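You operate a simulated robot arm through the tools that you are given. There is no shell and no other tool. Be economical: measure what you need, move in short steps, check, and stop when the job is done.

You run a simulated robot arm. Do the job below in one go: nothing can be reset, and whatever is moved stays where it is left.

Task
Put one of the tags from the steel table on the white filter disc there.

The check looks at the end state, three seconds after you hand in, the way a careful person would. Anything else that was tipped, shoved, dropped, spilled or broken makes it a failure.

Robot
A 7-joint arm with a two-finger parallel gripper, fixed in place. Base frame: the origin is at the foot of the arm, x ahead of it, y to its left, z up; the work surface is at about z = 0. Lengths are in mm, angles in degrees, forces in N, time in s.
With the tool pointing down near the work surface it reaches from about 240 to 620 mm from the base axis. Its first joint turns from -66.0 to 66.0 degrees. Payload 2.6 kg.
The tool frame sits at the grasp point between the pads (the TCP): z along the fingers, y along the line on which they close. The tips reach 30 mm beyond it. Largest opening 94 mm; finger width 28, thickness 10; the body of the gripper, 50 by 96 mm, starts 55 mm behind the TCP.
Orientation is that of the tool frame in the base frame, as [roll, pitch, yaw] about the fixed x, y, z axes, in that order (R = Rz(yaw) Ry(pitch) Rx(roll)). With the fingers straight down and closing along the base's y, the tool's x points along the base's -x, its y along +y and its z along -z.

Tools
- The arm moves only by the tool drive_tool. Its argument "commands" is a list of rows, each a list of 7 numbers: the shift along the tool's x, y, z in units of 25 mm (1.0 is 25 mm), then the turn, a rotation vector about the tool's x, y, z in units of 6 degrees (1.0 is 6 degrees), then the opening, from 0 (shut) to 1 (fully open). In form: [[dx, dy, dz, wx, wy, wz, claw], ...]. A call has 1 to 10 rows; each row shifts and turns the commanded pose from where the row before left it, along the tool's axes as they then stand. A call with a number of a shift or a turn outside -1 to 1 is refused whole. Each row takes 0.2 s and may step no farther than 50 mm and 8.6 degrees from the row before; otherwise, or with a gripper value out of range, the whole call is refused. Where a pose cannot be reached the arm comes as near as it can. A force on the tool above 40 N (or 10 N above the force at the start of the call, whichever is more), or a blocked arm, ends the call early, and 0.2 s more pass. Each finger travels about 72 mm/s and halts on what it meets, pressing with about 25 N; the grip force reading is that of the motor and also rises with nothing between the fingers. The clock runs only during rows and for 0.2 s after the last one: add rows that do not move to give the fingers time. It gives the time, the measured TCP pose, the force on the tool (base axes), the opening and the grip force at its end, in the units of the frame above (readings bear some noise), and new pictures: "pictures" is both (left out), scene, wrist or none.
- Cameras (640 x 400 px; columns grow to the right, rows downward): "scene" is fixed at [21.5, 424, 559.9]; the picture's right is [-0.88, -0.47, 0.00], its down [-0.28, 0.53, -0.80] and it looks along [0.37, -0.71, -0.60] (base axes); focal length 292 px, centre (320, 200). "wrist" rides on the gripper at [-37, 0, -58] in the tool frame; the picture's right is [0.00, -1.00, 0.00], its down [0.97, 0.00, -0.24] and it looks along [0.24, 0.00, 0.97] (tool axes); focal length 218 px, centre (320, 200).
- pixel_to_xyz(camera, pixels): for up to 12 pixels [column, row] of the newest picture of that camera ("zoom" is the newest enlarged one), the place [x, y, z] in the base frame of the surface seen there, good to about 3 mm. The clock stands still meanwhile.
- close_up(camera, box): a new picture of the part [left, top, right, bottom] of that camera's present view, enlarged. The clock stands still meanwhile.
- hand_in(): hands the job in; it is judged then, once.

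Keep the steps short. Do not move on a guess: measure, check each grasp and each placing, and mend mistakes. In all there are 60 turns and 120 pictures (those below and enlarged ones count). Leave the gripper open and the arm clear of the work at the hand-in unless told otherwise, and finish with a single line.

The tools are called as name(argument=value, ...) on one line, values as JSON. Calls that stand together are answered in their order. drive_tool: Moves the arm, as the interface text tells. Its arguments: {"type":"object","properties":{"commands":{"type":"array","items":{"type":"array","items":{"type":"number"}}},"pictures":{"type":"string","enum":["both","scene","wrist","none"]}},"required":["commands"]} The other tools are called the same way: pixel_to_xyz (camera, pixels) gives the place of the surface under pixels of a picture; close_up (camera, box) takes an enlarged picture of a part of a camera's view; hand_in () hands the job in.

At the start:

```text
time_s: 0.0
position: [358.1, -59.3, 345.7]
tool_rot: [180.0, 0.0, -180.0]
force: [0.7, 0.6, -0.6]
gripper_width: 93.9
grip_force: 0.1
```

scene: 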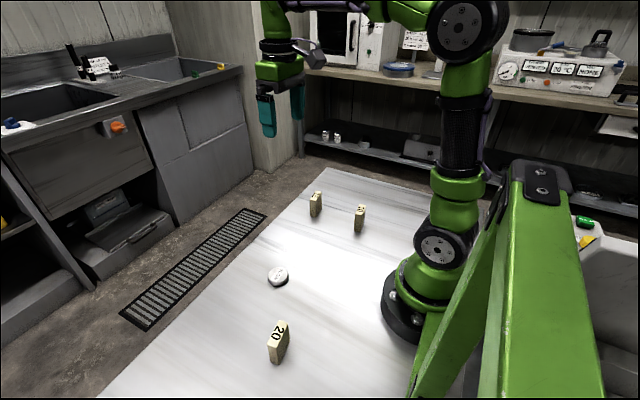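
wrist: 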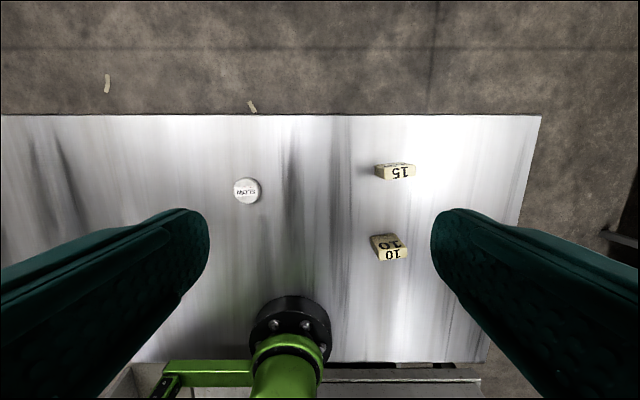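

I see three upright tags (about scene (315,204), (360,218), (278,342)) and a round white thing at (278,276). I'll enlarge these before moving.

close_up(camera="scene", box=[240, 170, 400, 370])

close_up(camera="wrist", box=[210, 140, 450, 290])

pixel_to_xyz(camera="wrist", pixels=[[247, 190], [236, 190], [258, 190], [247, 179], [247, 202], [397, 165], [399, 174], [389, 242], [391, 255], [300, 200]])

pixel_to_xyz(camera="scene", pixels=[[278, 270], [278, 284], [269, 276], [287, 276], [280, 325], [275, 350], [287, 340], [317, 193], [361, 207], [280, 300]])

```text
2.00 times, centred on (320, 270) of scene
```

zoom: 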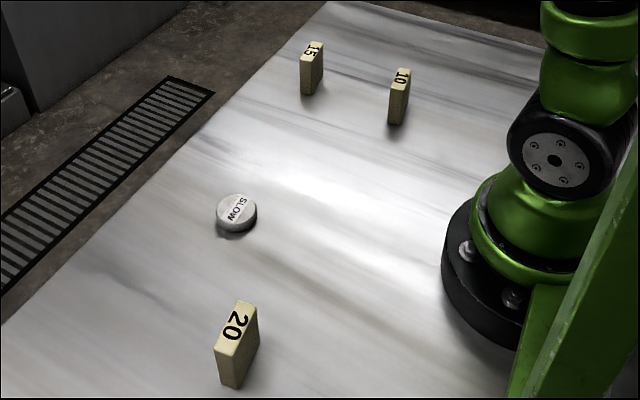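

```text
2.67 times, centred on (330, 215) of wrist
```

zoom: 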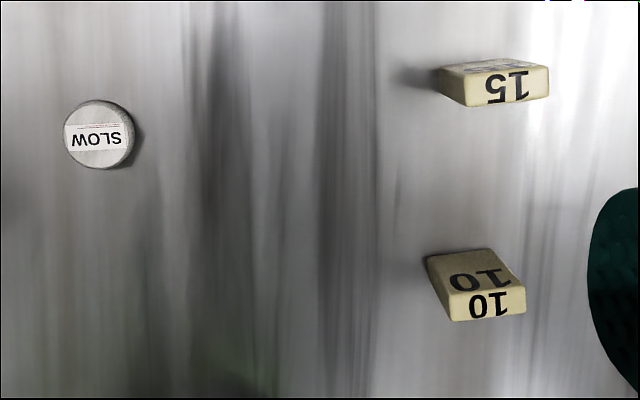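

```text
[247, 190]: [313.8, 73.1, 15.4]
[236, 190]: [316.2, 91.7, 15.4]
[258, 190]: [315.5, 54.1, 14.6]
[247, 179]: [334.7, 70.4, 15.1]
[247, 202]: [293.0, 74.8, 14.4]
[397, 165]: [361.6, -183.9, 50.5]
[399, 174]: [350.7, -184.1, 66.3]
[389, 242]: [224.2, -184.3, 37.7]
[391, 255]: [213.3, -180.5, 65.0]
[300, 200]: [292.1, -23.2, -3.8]
```

```text
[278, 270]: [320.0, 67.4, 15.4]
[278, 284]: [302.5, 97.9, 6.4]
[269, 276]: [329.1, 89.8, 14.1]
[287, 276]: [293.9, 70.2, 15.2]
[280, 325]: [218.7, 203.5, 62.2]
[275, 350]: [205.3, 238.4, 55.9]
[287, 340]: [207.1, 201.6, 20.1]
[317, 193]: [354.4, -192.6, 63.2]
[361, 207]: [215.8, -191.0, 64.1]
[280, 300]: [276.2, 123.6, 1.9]
```

The white disc is about 44 mm across at (314, 73), with its top at z≈15. The tags stand about 65 mm tall. Tag "15" near (354, -188) is the easiest to reach, so I'll go above it, staying high, and look straight down.

drive_tool(commands=[[0, -1, 0.8, 0, 0, 0, 1], [0, -1, 0.8, 0, 0, 0, 1], [0, -1, 0.8, 0, 0, 0, 1], [0, -1, 0.8, 0, 0, 0, 1], [0, -1, 0.8, 0, 0, 0, 1], [0, 0, 0, 0, 0, 0, 1]], pictures="wrist")

close_up(camera="wrist", box=[240, 110, 400, 210])

```text
time_s: 1.4
position: [359.4, -186.0, 247.4]
tool_rot: [180.0, 0.0, -179.9]
force: [0.2, 0.6, 0.4]
gripper_width: 94.1
grip_force: 0.1
```

wrist: 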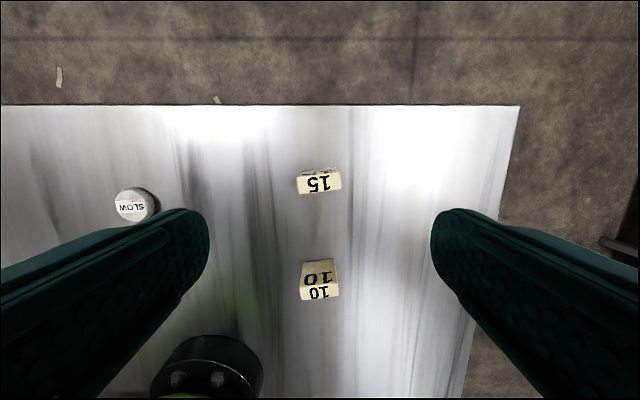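

```text
4.00 times, centred on (320, 160) of wrist
```

zoom: 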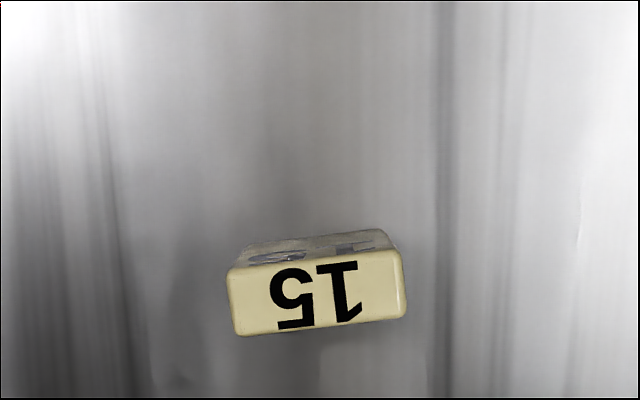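

Tag 15's top face is seen clearly at wrist (320,185), slightly turned. I'll measure its corners.

pixel_to_xyz(camera="zoom", pixels=[[234, 272], [392, 255], [400, 312], [240, 330], [317, 292], [313, 244], [316, 270], [320, 316], [236, 300], [398, 284], [320, 380]])

```text
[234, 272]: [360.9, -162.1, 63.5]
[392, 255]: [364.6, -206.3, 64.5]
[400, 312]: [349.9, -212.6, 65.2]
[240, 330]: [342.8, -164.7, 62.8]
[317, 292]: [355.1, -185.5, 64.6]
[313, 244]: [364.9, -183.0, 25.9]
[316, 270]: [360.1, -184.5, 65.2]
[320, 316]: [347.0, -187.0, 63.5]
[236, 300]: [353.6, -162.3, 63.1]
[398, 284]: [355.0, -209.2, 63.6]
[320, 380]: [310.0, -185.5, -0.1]
```

The tag is 48 long, about 19 thick and 65 tall. It is centred at (354.5, -186.5) and turned about 6° from the y axis. I'll turn 6°, shift 5 mm toward the base, descend to z≈120 (tips 25 mm above the tag) and check.

drive_tool(commands=[[0.19, 0, 0, 0, 0, 0, 1], [0, 0, 0, 0, 0, -1, 1], [0, 0, 1, 0, 0, 0, 1], [0, 0, 1, 0, 0, 0, 1], [0, 0, 1, 0, 0, 0, 1], [0, 0, 1, 0, 0, 0, 1], [0, 0, 1, 0, 0, 0, 1], [0, 0, 0, 0, 0, 0, 1], [0, 0, 0, 0, 0, 0, 1]])

close_up(camera="wrist", box=[200, 110, 440, 260])

```text
time_s: 3.4
position: [354.1, -183.8, 121.7]
tool_rot: [-180.0, 0.0, -173.9]
force: [-1.0, -0.5, 0.2]
gripper_width: 93.9
grip_force: 0.1
```

scene: 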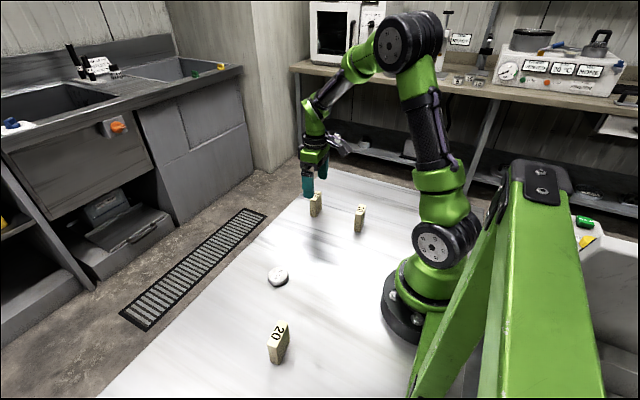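
wrist: 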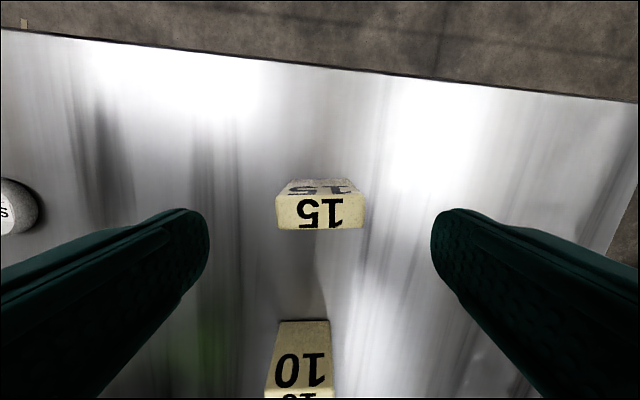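

```text
2.67 times, centred on (320, 185) of wrist
```

zoom: 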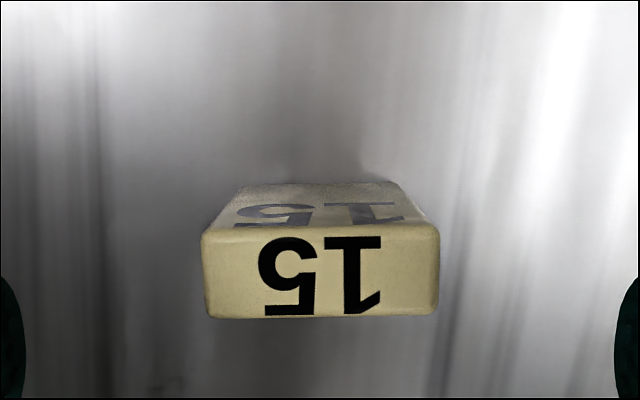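

The tag is square with the fingers and centred at column 320. I'll check the fore-aft centre of its top face.

pixel_to_xyz(camera="zoom", pixels=[[320, 272], [320, 234], [320, 312], [210, 272], [430, 272], [320, 205]])

```text
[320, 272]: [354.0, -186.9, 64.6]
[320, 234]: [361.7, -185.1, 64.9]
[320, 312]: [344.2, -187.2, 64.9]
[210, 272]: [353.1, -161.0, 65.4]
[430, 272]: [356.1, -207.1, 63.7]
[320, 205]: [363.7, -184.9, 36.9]
```

The tag is centred under the TCP within about 2 mm. I'll descend to z≈50 with the fingers open.

drive_tool(commands=[[0, -0.05, 0.7, 0, 0, 0, 1], [0, 0, 0.7, 0, 0, 0, 1], [0, 0, 0.7, 0, 0, 0, 1], [0, 0, 0.7, 0, 0, 0, 1], [0, 0, 0, 0, 0, 0, 1], [0, 0, 0, 0, 0, 0, 1]])

```text
time_s: 4.8
position: [353.5, -185.9, 51.3]
tool_rot: [180.0, 0.1, -174.0]
force: [0.5, 0.6, 0.2]
gripper_width: 93.8
grip_force: 0.0
```

scene: 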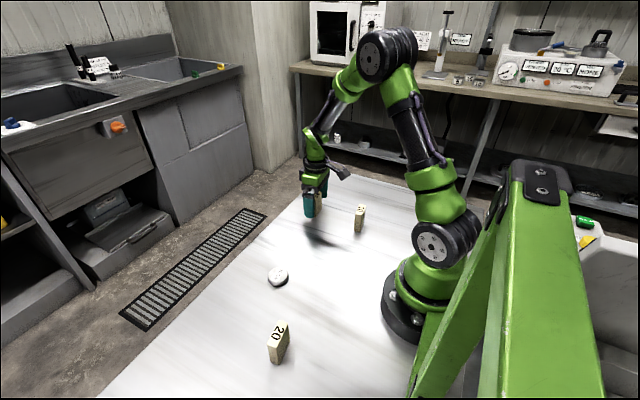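
wrist: 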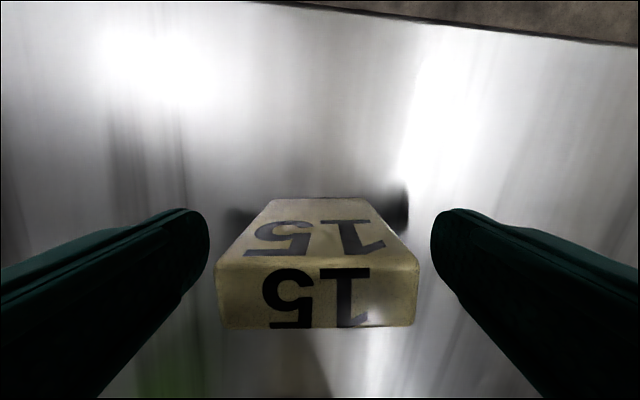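

The fingers straddle the tag evenly. I'll close on it.

drive_tool(commands=[[0, 0, 0, 0, 0, 0, 0.7], [0, 0, 0, 0, 0, 0, 0.55], [0, 0, 0, 0, 0, 0, 0.4], [0, 0, 0, 0, 0, 0, 0.4], [0, 0, 0, 0, 0, 0, 0.4]], pictures="wrist")

```text
time_s: 6.0
position: [354.0, -185.6, 52.5]
tool_rot: [179.9, 0.0, -174.0]
force: [0.0, -0.2, 0.3]
gripper_width: 53.0
grip_force: 25.3
```

wrist: 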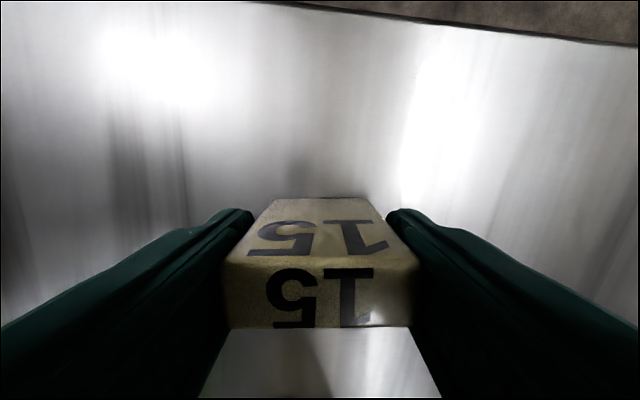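

It is gripped: opening 53 mm, grip force 25 N. I'll lift about 75 mm and check that it's held.

drive_tool(commands=[[0, 0, -0.4, 0, 0, 0, 0.4], [0, 0, -0.6, 0, 0, 0, 0.4], [0, 0, -0.8, 0, 0, 0, 0.4], [0, 0, -0.8, 0, 0, 0, 0.4], [0, 0, -0.4, 0, 0, 0, 0.4], [0, 0, 0, 0, 0, 0, 0.4]])

```text
time_s: 7.4
position: [355.0, -185.6, 126.9]
tool_rot: [-180.0, 0.0, -174.0]
force: [0.0, -0.1, -0.4]
gripper_width: 52.9
grip_force: 25.0
```

scene: 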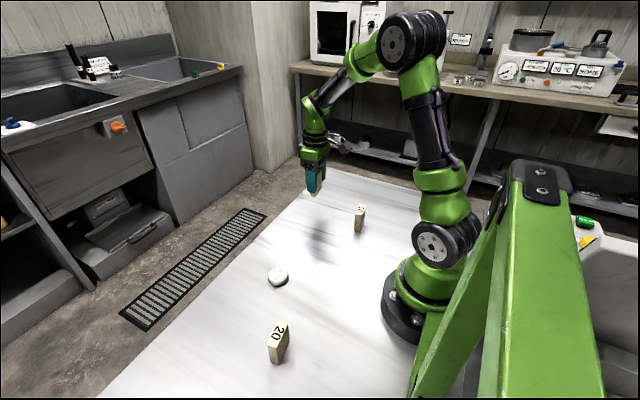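
wrist: 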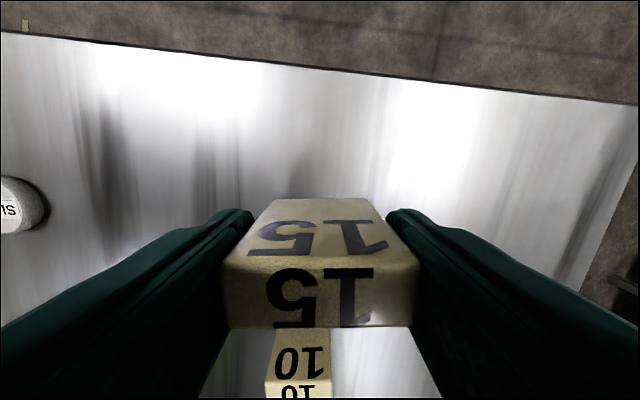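

It is held firmly with no slip. I'll travel toward the disc at this height and stop about 60 mm short to measure the disc again.

drive_tool(commands=[[0, 0.6, 0, 0, 0, 0, 0.4], [0.1, 1, 0, 0, 0, 0, 0.4], [0.1, 1, 0, 0, 0, 0, 0.4], [0.1, 1, 0, 0, 0, 0, 0.4], [0.1, 1, 0, 0, 0, 0, 0.4], [0.1, 1, 0, 0, 0, 0, 0.4], [0, 1, 0, 0, 0, 0, 0.4], [0, 0.8, 0, 0, 0, 0, 0.4], [0, 0.4, 0, 0, 0, 0, 0.4], [0, 0, 0, 0, 0, 0, 0.4]])

close_up(camera="wrist", box=[80, 150, 240, 250])

```text
time_s: 9.6
position: [320.7, 6.6, 127.0]
tool_rot: [-179.9, 0.0, -174.0]
force: [0.1, 0.0, -0.3]
gripper_width: 53.4
grip_force: 24.8
```

scene: 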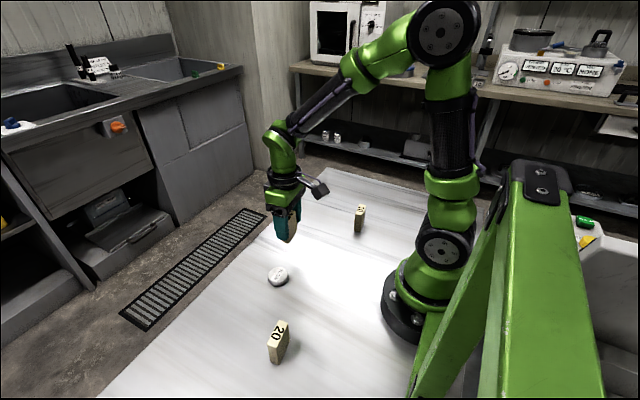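
wrist: 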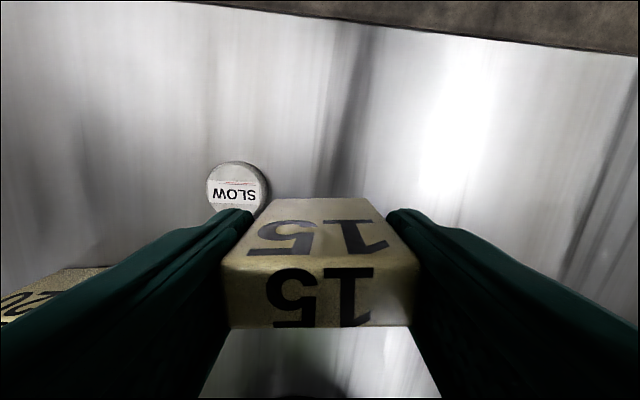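

```text
4.00 times, centred on (160, 200) of wrist
```

zoom: 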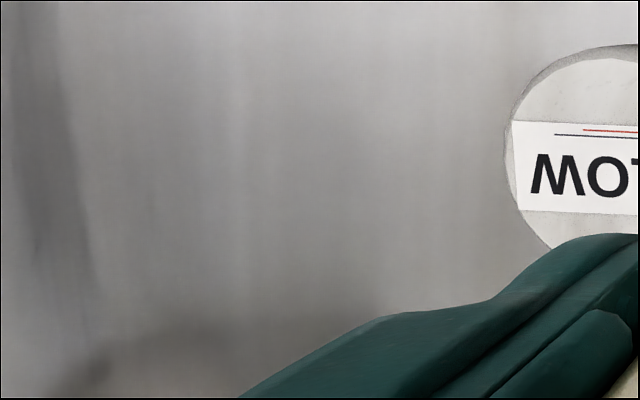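

The disc shows at wrist (236,188), partly behind a finger. I'll measure its rim from both cameras, and the held tag too.

close_up(camera="wrist", box=[196, 150, 292, 210])

pixel_to_xyz(camera="wrist", pixels=[[235, 169], [210, 187], [255, 187], [260, 192], [236, 190], [320, 295], [320, 262], [320, 322], [230, 290], [410, 290], [325, 203]])

close_up(camera="scene", box=[238, 225, 318, 295])

```text
6.67 times, centred on (244, 180) of wrist
```

zoom: 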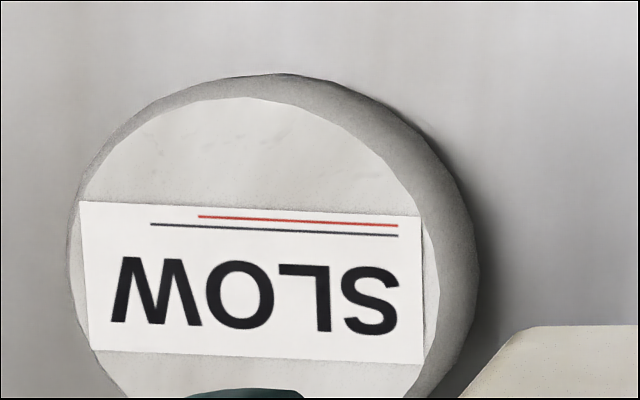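

```text
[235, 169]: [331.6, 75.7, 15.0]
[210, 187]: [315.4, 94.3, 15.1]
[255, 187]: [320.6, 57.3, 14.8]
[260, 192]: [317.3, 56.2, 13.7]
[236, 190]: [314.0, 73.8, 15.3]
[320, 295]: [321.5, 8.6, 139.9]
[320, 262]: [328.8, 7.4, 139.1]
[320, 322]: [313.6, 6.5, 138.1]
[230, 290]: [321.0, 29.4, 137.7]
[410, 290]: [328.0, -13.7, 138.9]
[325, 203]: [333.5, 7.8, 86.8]
```

```text
5.71 times, centred on (278, 260) of scene
```

zoom: 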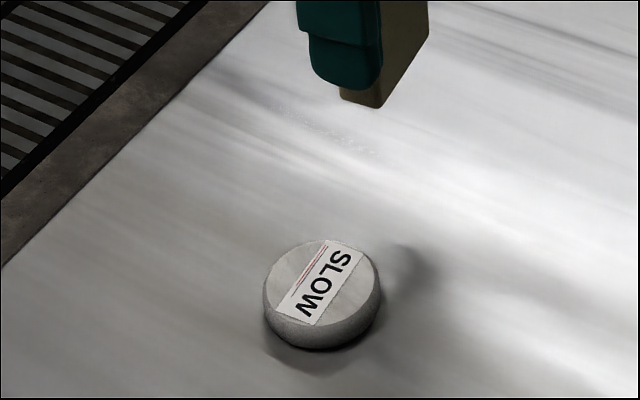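

pixel_to_xyz(camera="zoom", pixels=[[318, 283], [270, 290], [368, 276], [325, 246], [305, 321], [375, 300], [360, 104]])

pixel_to_xyz(camera="wrist", pixels=[[233.5, 189.7], [208.5, 192], [257.5, 190], [234.5, 166]])

```text
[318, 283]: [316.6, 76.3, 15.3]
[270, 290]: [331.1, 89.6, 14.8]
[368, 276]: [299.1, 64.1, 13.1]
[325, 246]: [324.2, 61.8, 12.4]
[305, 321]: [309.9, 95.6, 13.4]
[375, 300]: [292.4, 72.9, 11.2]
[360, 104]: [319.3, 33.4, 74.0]
```

```text
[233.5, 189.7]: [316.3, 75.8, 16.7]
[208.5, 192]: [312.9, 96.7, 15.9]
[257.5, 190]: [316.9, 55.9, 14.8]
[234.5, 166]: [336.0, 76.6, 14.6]
```

The disc centre is about (315.5, 76) with its top at z≈15. The tag is centred in the hand. Next I go over the disc and down to TCP z≈87, leaving the tag bottom about 19 mm above it.

drive_tool(commands=[[0, 0.6, 0, 0, 0, 0, 0.4], [-0.06, 0.9, 0, 0, 0, 0, 0.4], [0, 0.8, 0, 0, 0, 0, 0.4], [0, 0.46, 0, 0, 0, 0, 0.4], [0, 0, 0.6, 0, 0, 0, 0.4], [0, 0, 0.6, 0, 0, 0, 0.4], [0, 0, 0.4, 0, 0, 0, 0.4], [0, 0, 0, 0, 0, 0, 0.4], [0, 0, 0, 0, 0, 0, 0.4]], pictures="both")

close_up(camera="scene", box=[238, 225, 318, 295])

```text
time_s: 11.6
position: [315.3, 75.3, 86.3]
tool_rot: [180.0, 0.1, -174.0]
force: [-0.7, 0.1, -0.8]
gripper_width: 52.7
grip_force: 25.0
```

scene: 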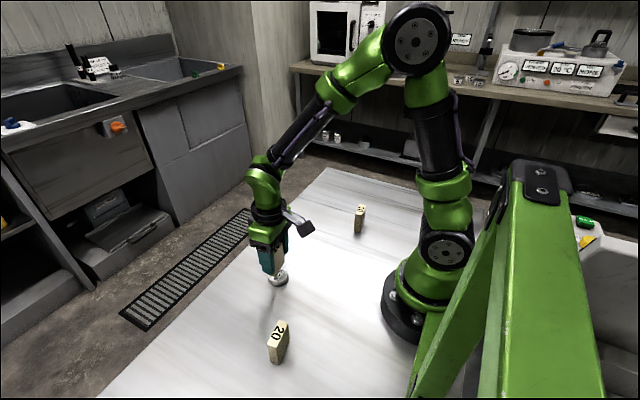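
wrist: 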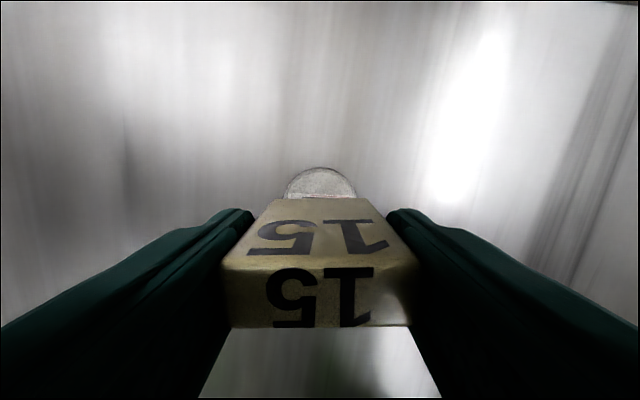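

```text
5.71 times, centred on (278, 260) of scene
```

zoom: 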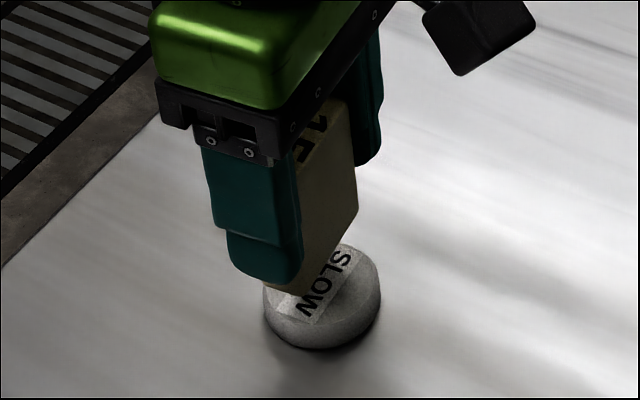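

The tag is centred over the disc (arc centred at wrist column 320). I'll lower 16 mm first, then finish with fine steps.

drive_tool(commands=[[0, 0, 0.3, 0, 0, 0, 0.4], [0, 0, 0.24, 0, 0, 0, 0.4], [0, 0, 0.1, 0, 0, 0, 0.4], [0, 0, 0, 0, 0, 0, 0.4], [0, 0, 0, 0, 0, 0, 0.4]], pictures="wrist")

close_up(camera="scene", box=[248, 235, 312, 295])

```text
time_s: 12.8
position: [315.0, 75.9, 70.7]
tool_rot: [180.0, 0.0, -174.1]
force: [0.2, -0.4, -0.4]
gripper_width: 53.2
grip_force: 25.2
```

wrist: 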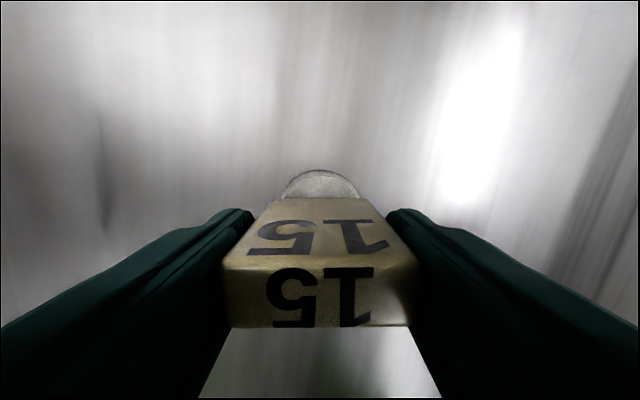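

```text
6.67 times, centred on (280, 265) of scene
```

zoom: 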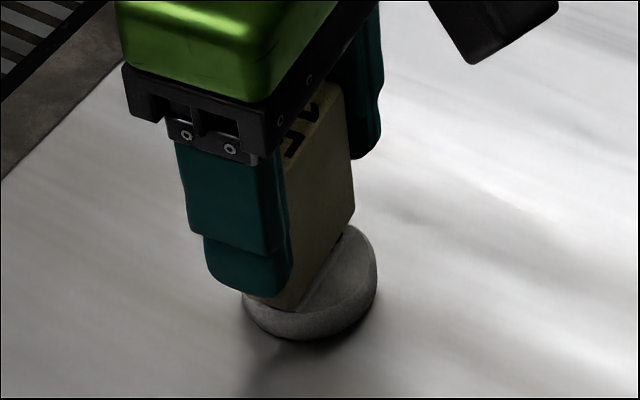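

No contact yet, and roughly 2 to 3 mm to go. I'll lower in 0.5 mm steps and watch the force.

drive_tool(commands=[[0, 0, 0.03, 0, 0, 0, 0.4], [0, 0, 0.03, 0, 0, 0, 0.4], [0, 0, 0.02, 0, 0, 0, 0.4], [0, 0, 0, 0, 0, 0, 0.4]], pictures="none")

```text
time_s: 13.8
position: [314.8, 75.9, 68.6]
tool_rot: [-179.9, -0.1, -174.0]
force: [-1.2, -0.9, -0.6]
gripper_width: 53.1
grip_force: 24.7
```

The force is still flat. I'll go another 0.75 mm.

drive_tool(commands=[[0, 0, 0.015, 0, 0, 0, 0.4], [0, 0, 0.015, 0, 0, 0, 0.4], [0, 0, 0, 0, 0, 0, 0.4]], pictures="none")

```text
time_s: 14.6
position: [315.2, 73.4, 69.2]
tool_rot: [179.9, -0.1, -174.0]
force: [-0.7, 0.4, -0.3]
gripper_width: 53.3
grip_force: 24.7
```

No contact yet. Another 0.75 mm.

drive_tool(commands=[[0, 0, 0.015, 0, 0, 0, 0.4], [0, 0, 0.015, 0, 0, 0, 0.4], [0, 0, 0, 0, 0, 0, 0.4]], pictures="none")

```text
time_s: 15.4
position: [315.0, 75.9, 66.5]
tool_rot: [-179.9, 0.0, -174.1]
force: [0.4, 0.1, 0.1]
gripper_width: 53.1
grip_force: 25.5
```

The force is still near zero, so I'll go 0.75 mm more and look from the side.

drive_tool(commands=[[0, 0, 0.015, 0, 0, 0, 0.4], [0, 0, 0.015, 0, 0, 0, 0.4], [0, 0, 0, 0, 0, 0, 0.4]], pictures="none")

close_up(camera="scene", box=[260, 260, 300, 290])

```text
time_s: 16.2
position: [314.7, 76.1, 66.6]
tool_rot: [180.0, 0.1, -174.1]
force: [-0.3, 0.3, 4.4]
gripper_width: 52.9
grip_force: 24.5
```

```text
13.33 times, centred on (280, 275) of scene
```

zoom: 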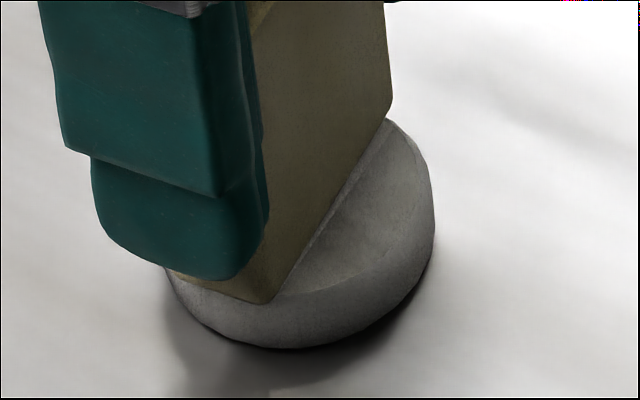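

Contact: 4.4 N upward, and the tag sits on the disc. I'll open gradually without moving.

drive_tool(commands=[[0, 0, 0, 0, 0, 0, 0.58], [0, 0, 0, 0, 0, 0, 0.62], [0, 0, 0, 0, 0, 0, 0.75], [0, 0, 0, 0, 0, 0, 0.9], [0, 0, 0, 0, 0, 0, 1], [0, 0, 0, 0, 0, 0, 1]])

close_up(camera="scene", box=[248, 235, 312, 295])

```text
time_s: 17.6
position: [314.3, 75.8, 66.3]
tool_rot: [-180.0, 0.1, -174.0]
force: [0.4, 0.3, -0.1]
gripper_width: 93.9
grip_force: 0.1
```

scene: 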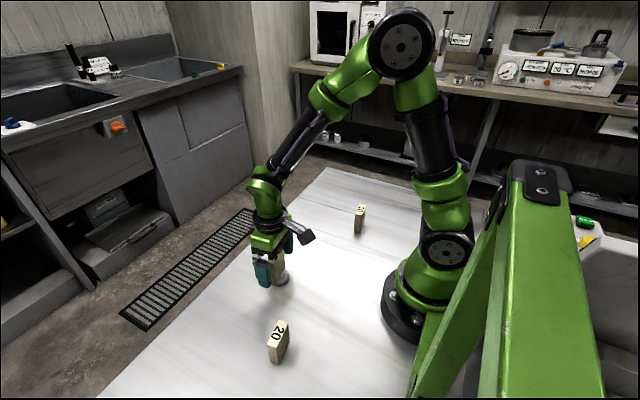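
wrist: 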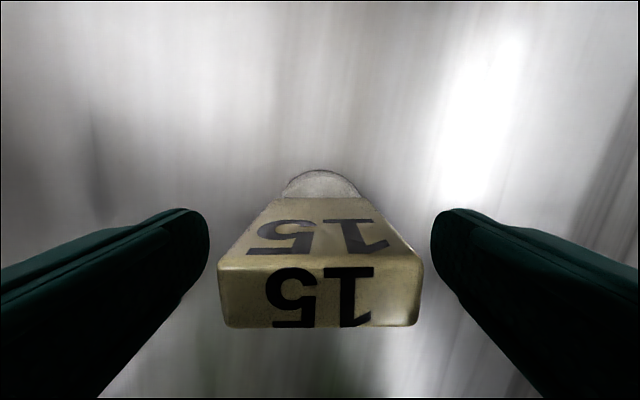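

```text
6.67 times, centred on (280, 265) of scene
```

zoom: 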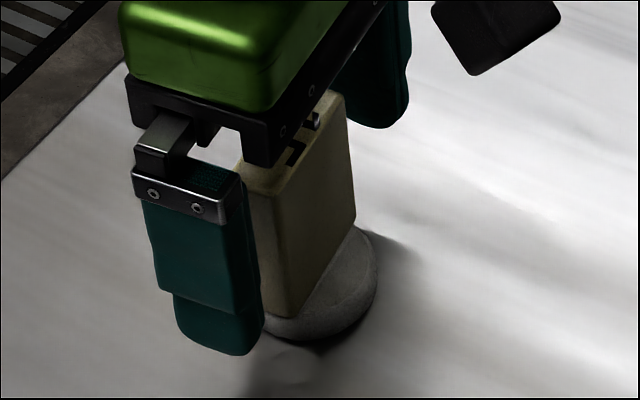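

The tag stands on its own, upright and unmoved. I'll raise the gripper straight up with the fingers open.

drive_tool(commands=[[0, 0, -0.3, 0, 0, 0, 1], [0, 0, -0.6, 0, 0, 0, 1], [0, 0, -1, 0, 0, 0, 1], [0, 0, -1, 0, 0, 0, 1], [0, 0, -1, 0, 0, 0, 1], [0, 0, -1, 0, 0, 0, 1], [0, 0, -1, 0, 0, 0, 1], [0, 0, -1, 0, 0, 0, 1], [0, 0, 0, 0, 0, 0, 1]])

close_up(camera="scene", box=[238, 225, 318, 295])

```text
time_s: 19.6
position: [316.3, 75.2, 239.0]
tool_rot: [-179.9, 0.0, -173.9]
force: [-0.3, 0.6, -0.4]
gripper_width: 94.1
grip_force: 0.0
```

scene: 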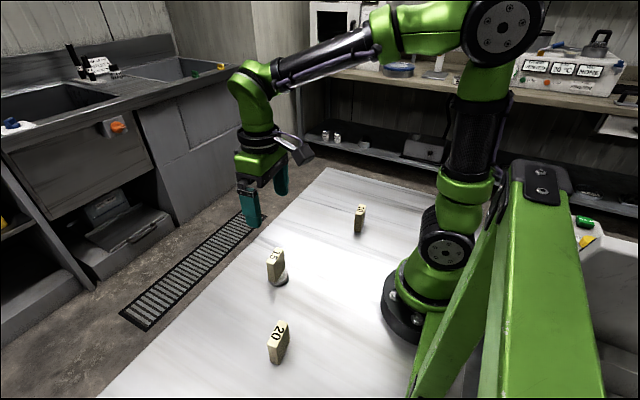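
wrist: 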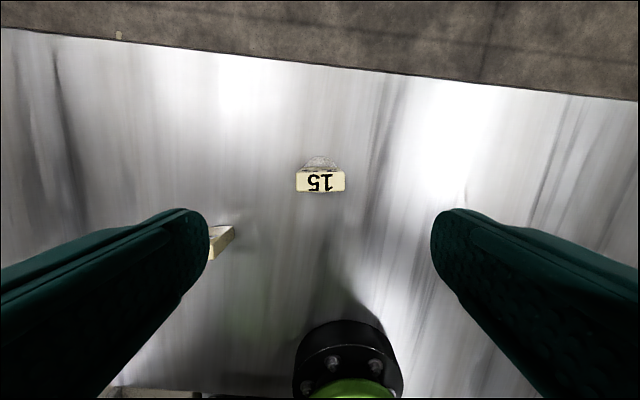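

```text
5.71 times, centred on (278, 260) of scene
```

zoom: 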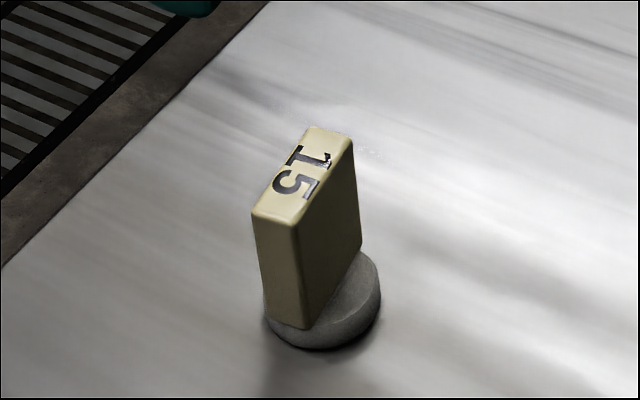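

Tag 15 stands upright on the disc, the other two tags are untouched, and the gripper is clear. One last measurement of its position.

pixel_to_xyz(camera="wrist", pixels=[[320, 181], [299, 181], [342, 181], [320, 173], [320, 190], [320, 161]])

pixel_to_xyz(camera="zoom", pixels=[[301, 178], [340, 320], [375, 290], [290, 335]])

```text
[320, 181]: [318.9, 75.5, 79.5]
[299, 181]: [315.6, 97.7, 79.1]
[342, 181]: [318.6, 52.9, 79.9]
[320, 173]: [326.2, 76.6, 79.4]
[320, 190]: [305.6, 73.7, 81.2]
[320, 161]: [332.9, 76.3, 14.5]
```

```text
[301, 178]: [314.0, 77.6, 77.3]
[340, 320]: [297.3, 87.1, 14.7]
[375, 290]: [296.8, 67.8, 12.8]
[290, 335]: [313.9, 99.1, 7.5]
```

The tag's top centre is about (316, 76, 80), within 1 mm of the disc centre and level. It's stable, so I'm handing in.

hand_in()

```text
The job is handed in.
```

Tag "15" is standing upright and centred on the white filter disc; nothing else was disturbed, and the gripper is open and clear.
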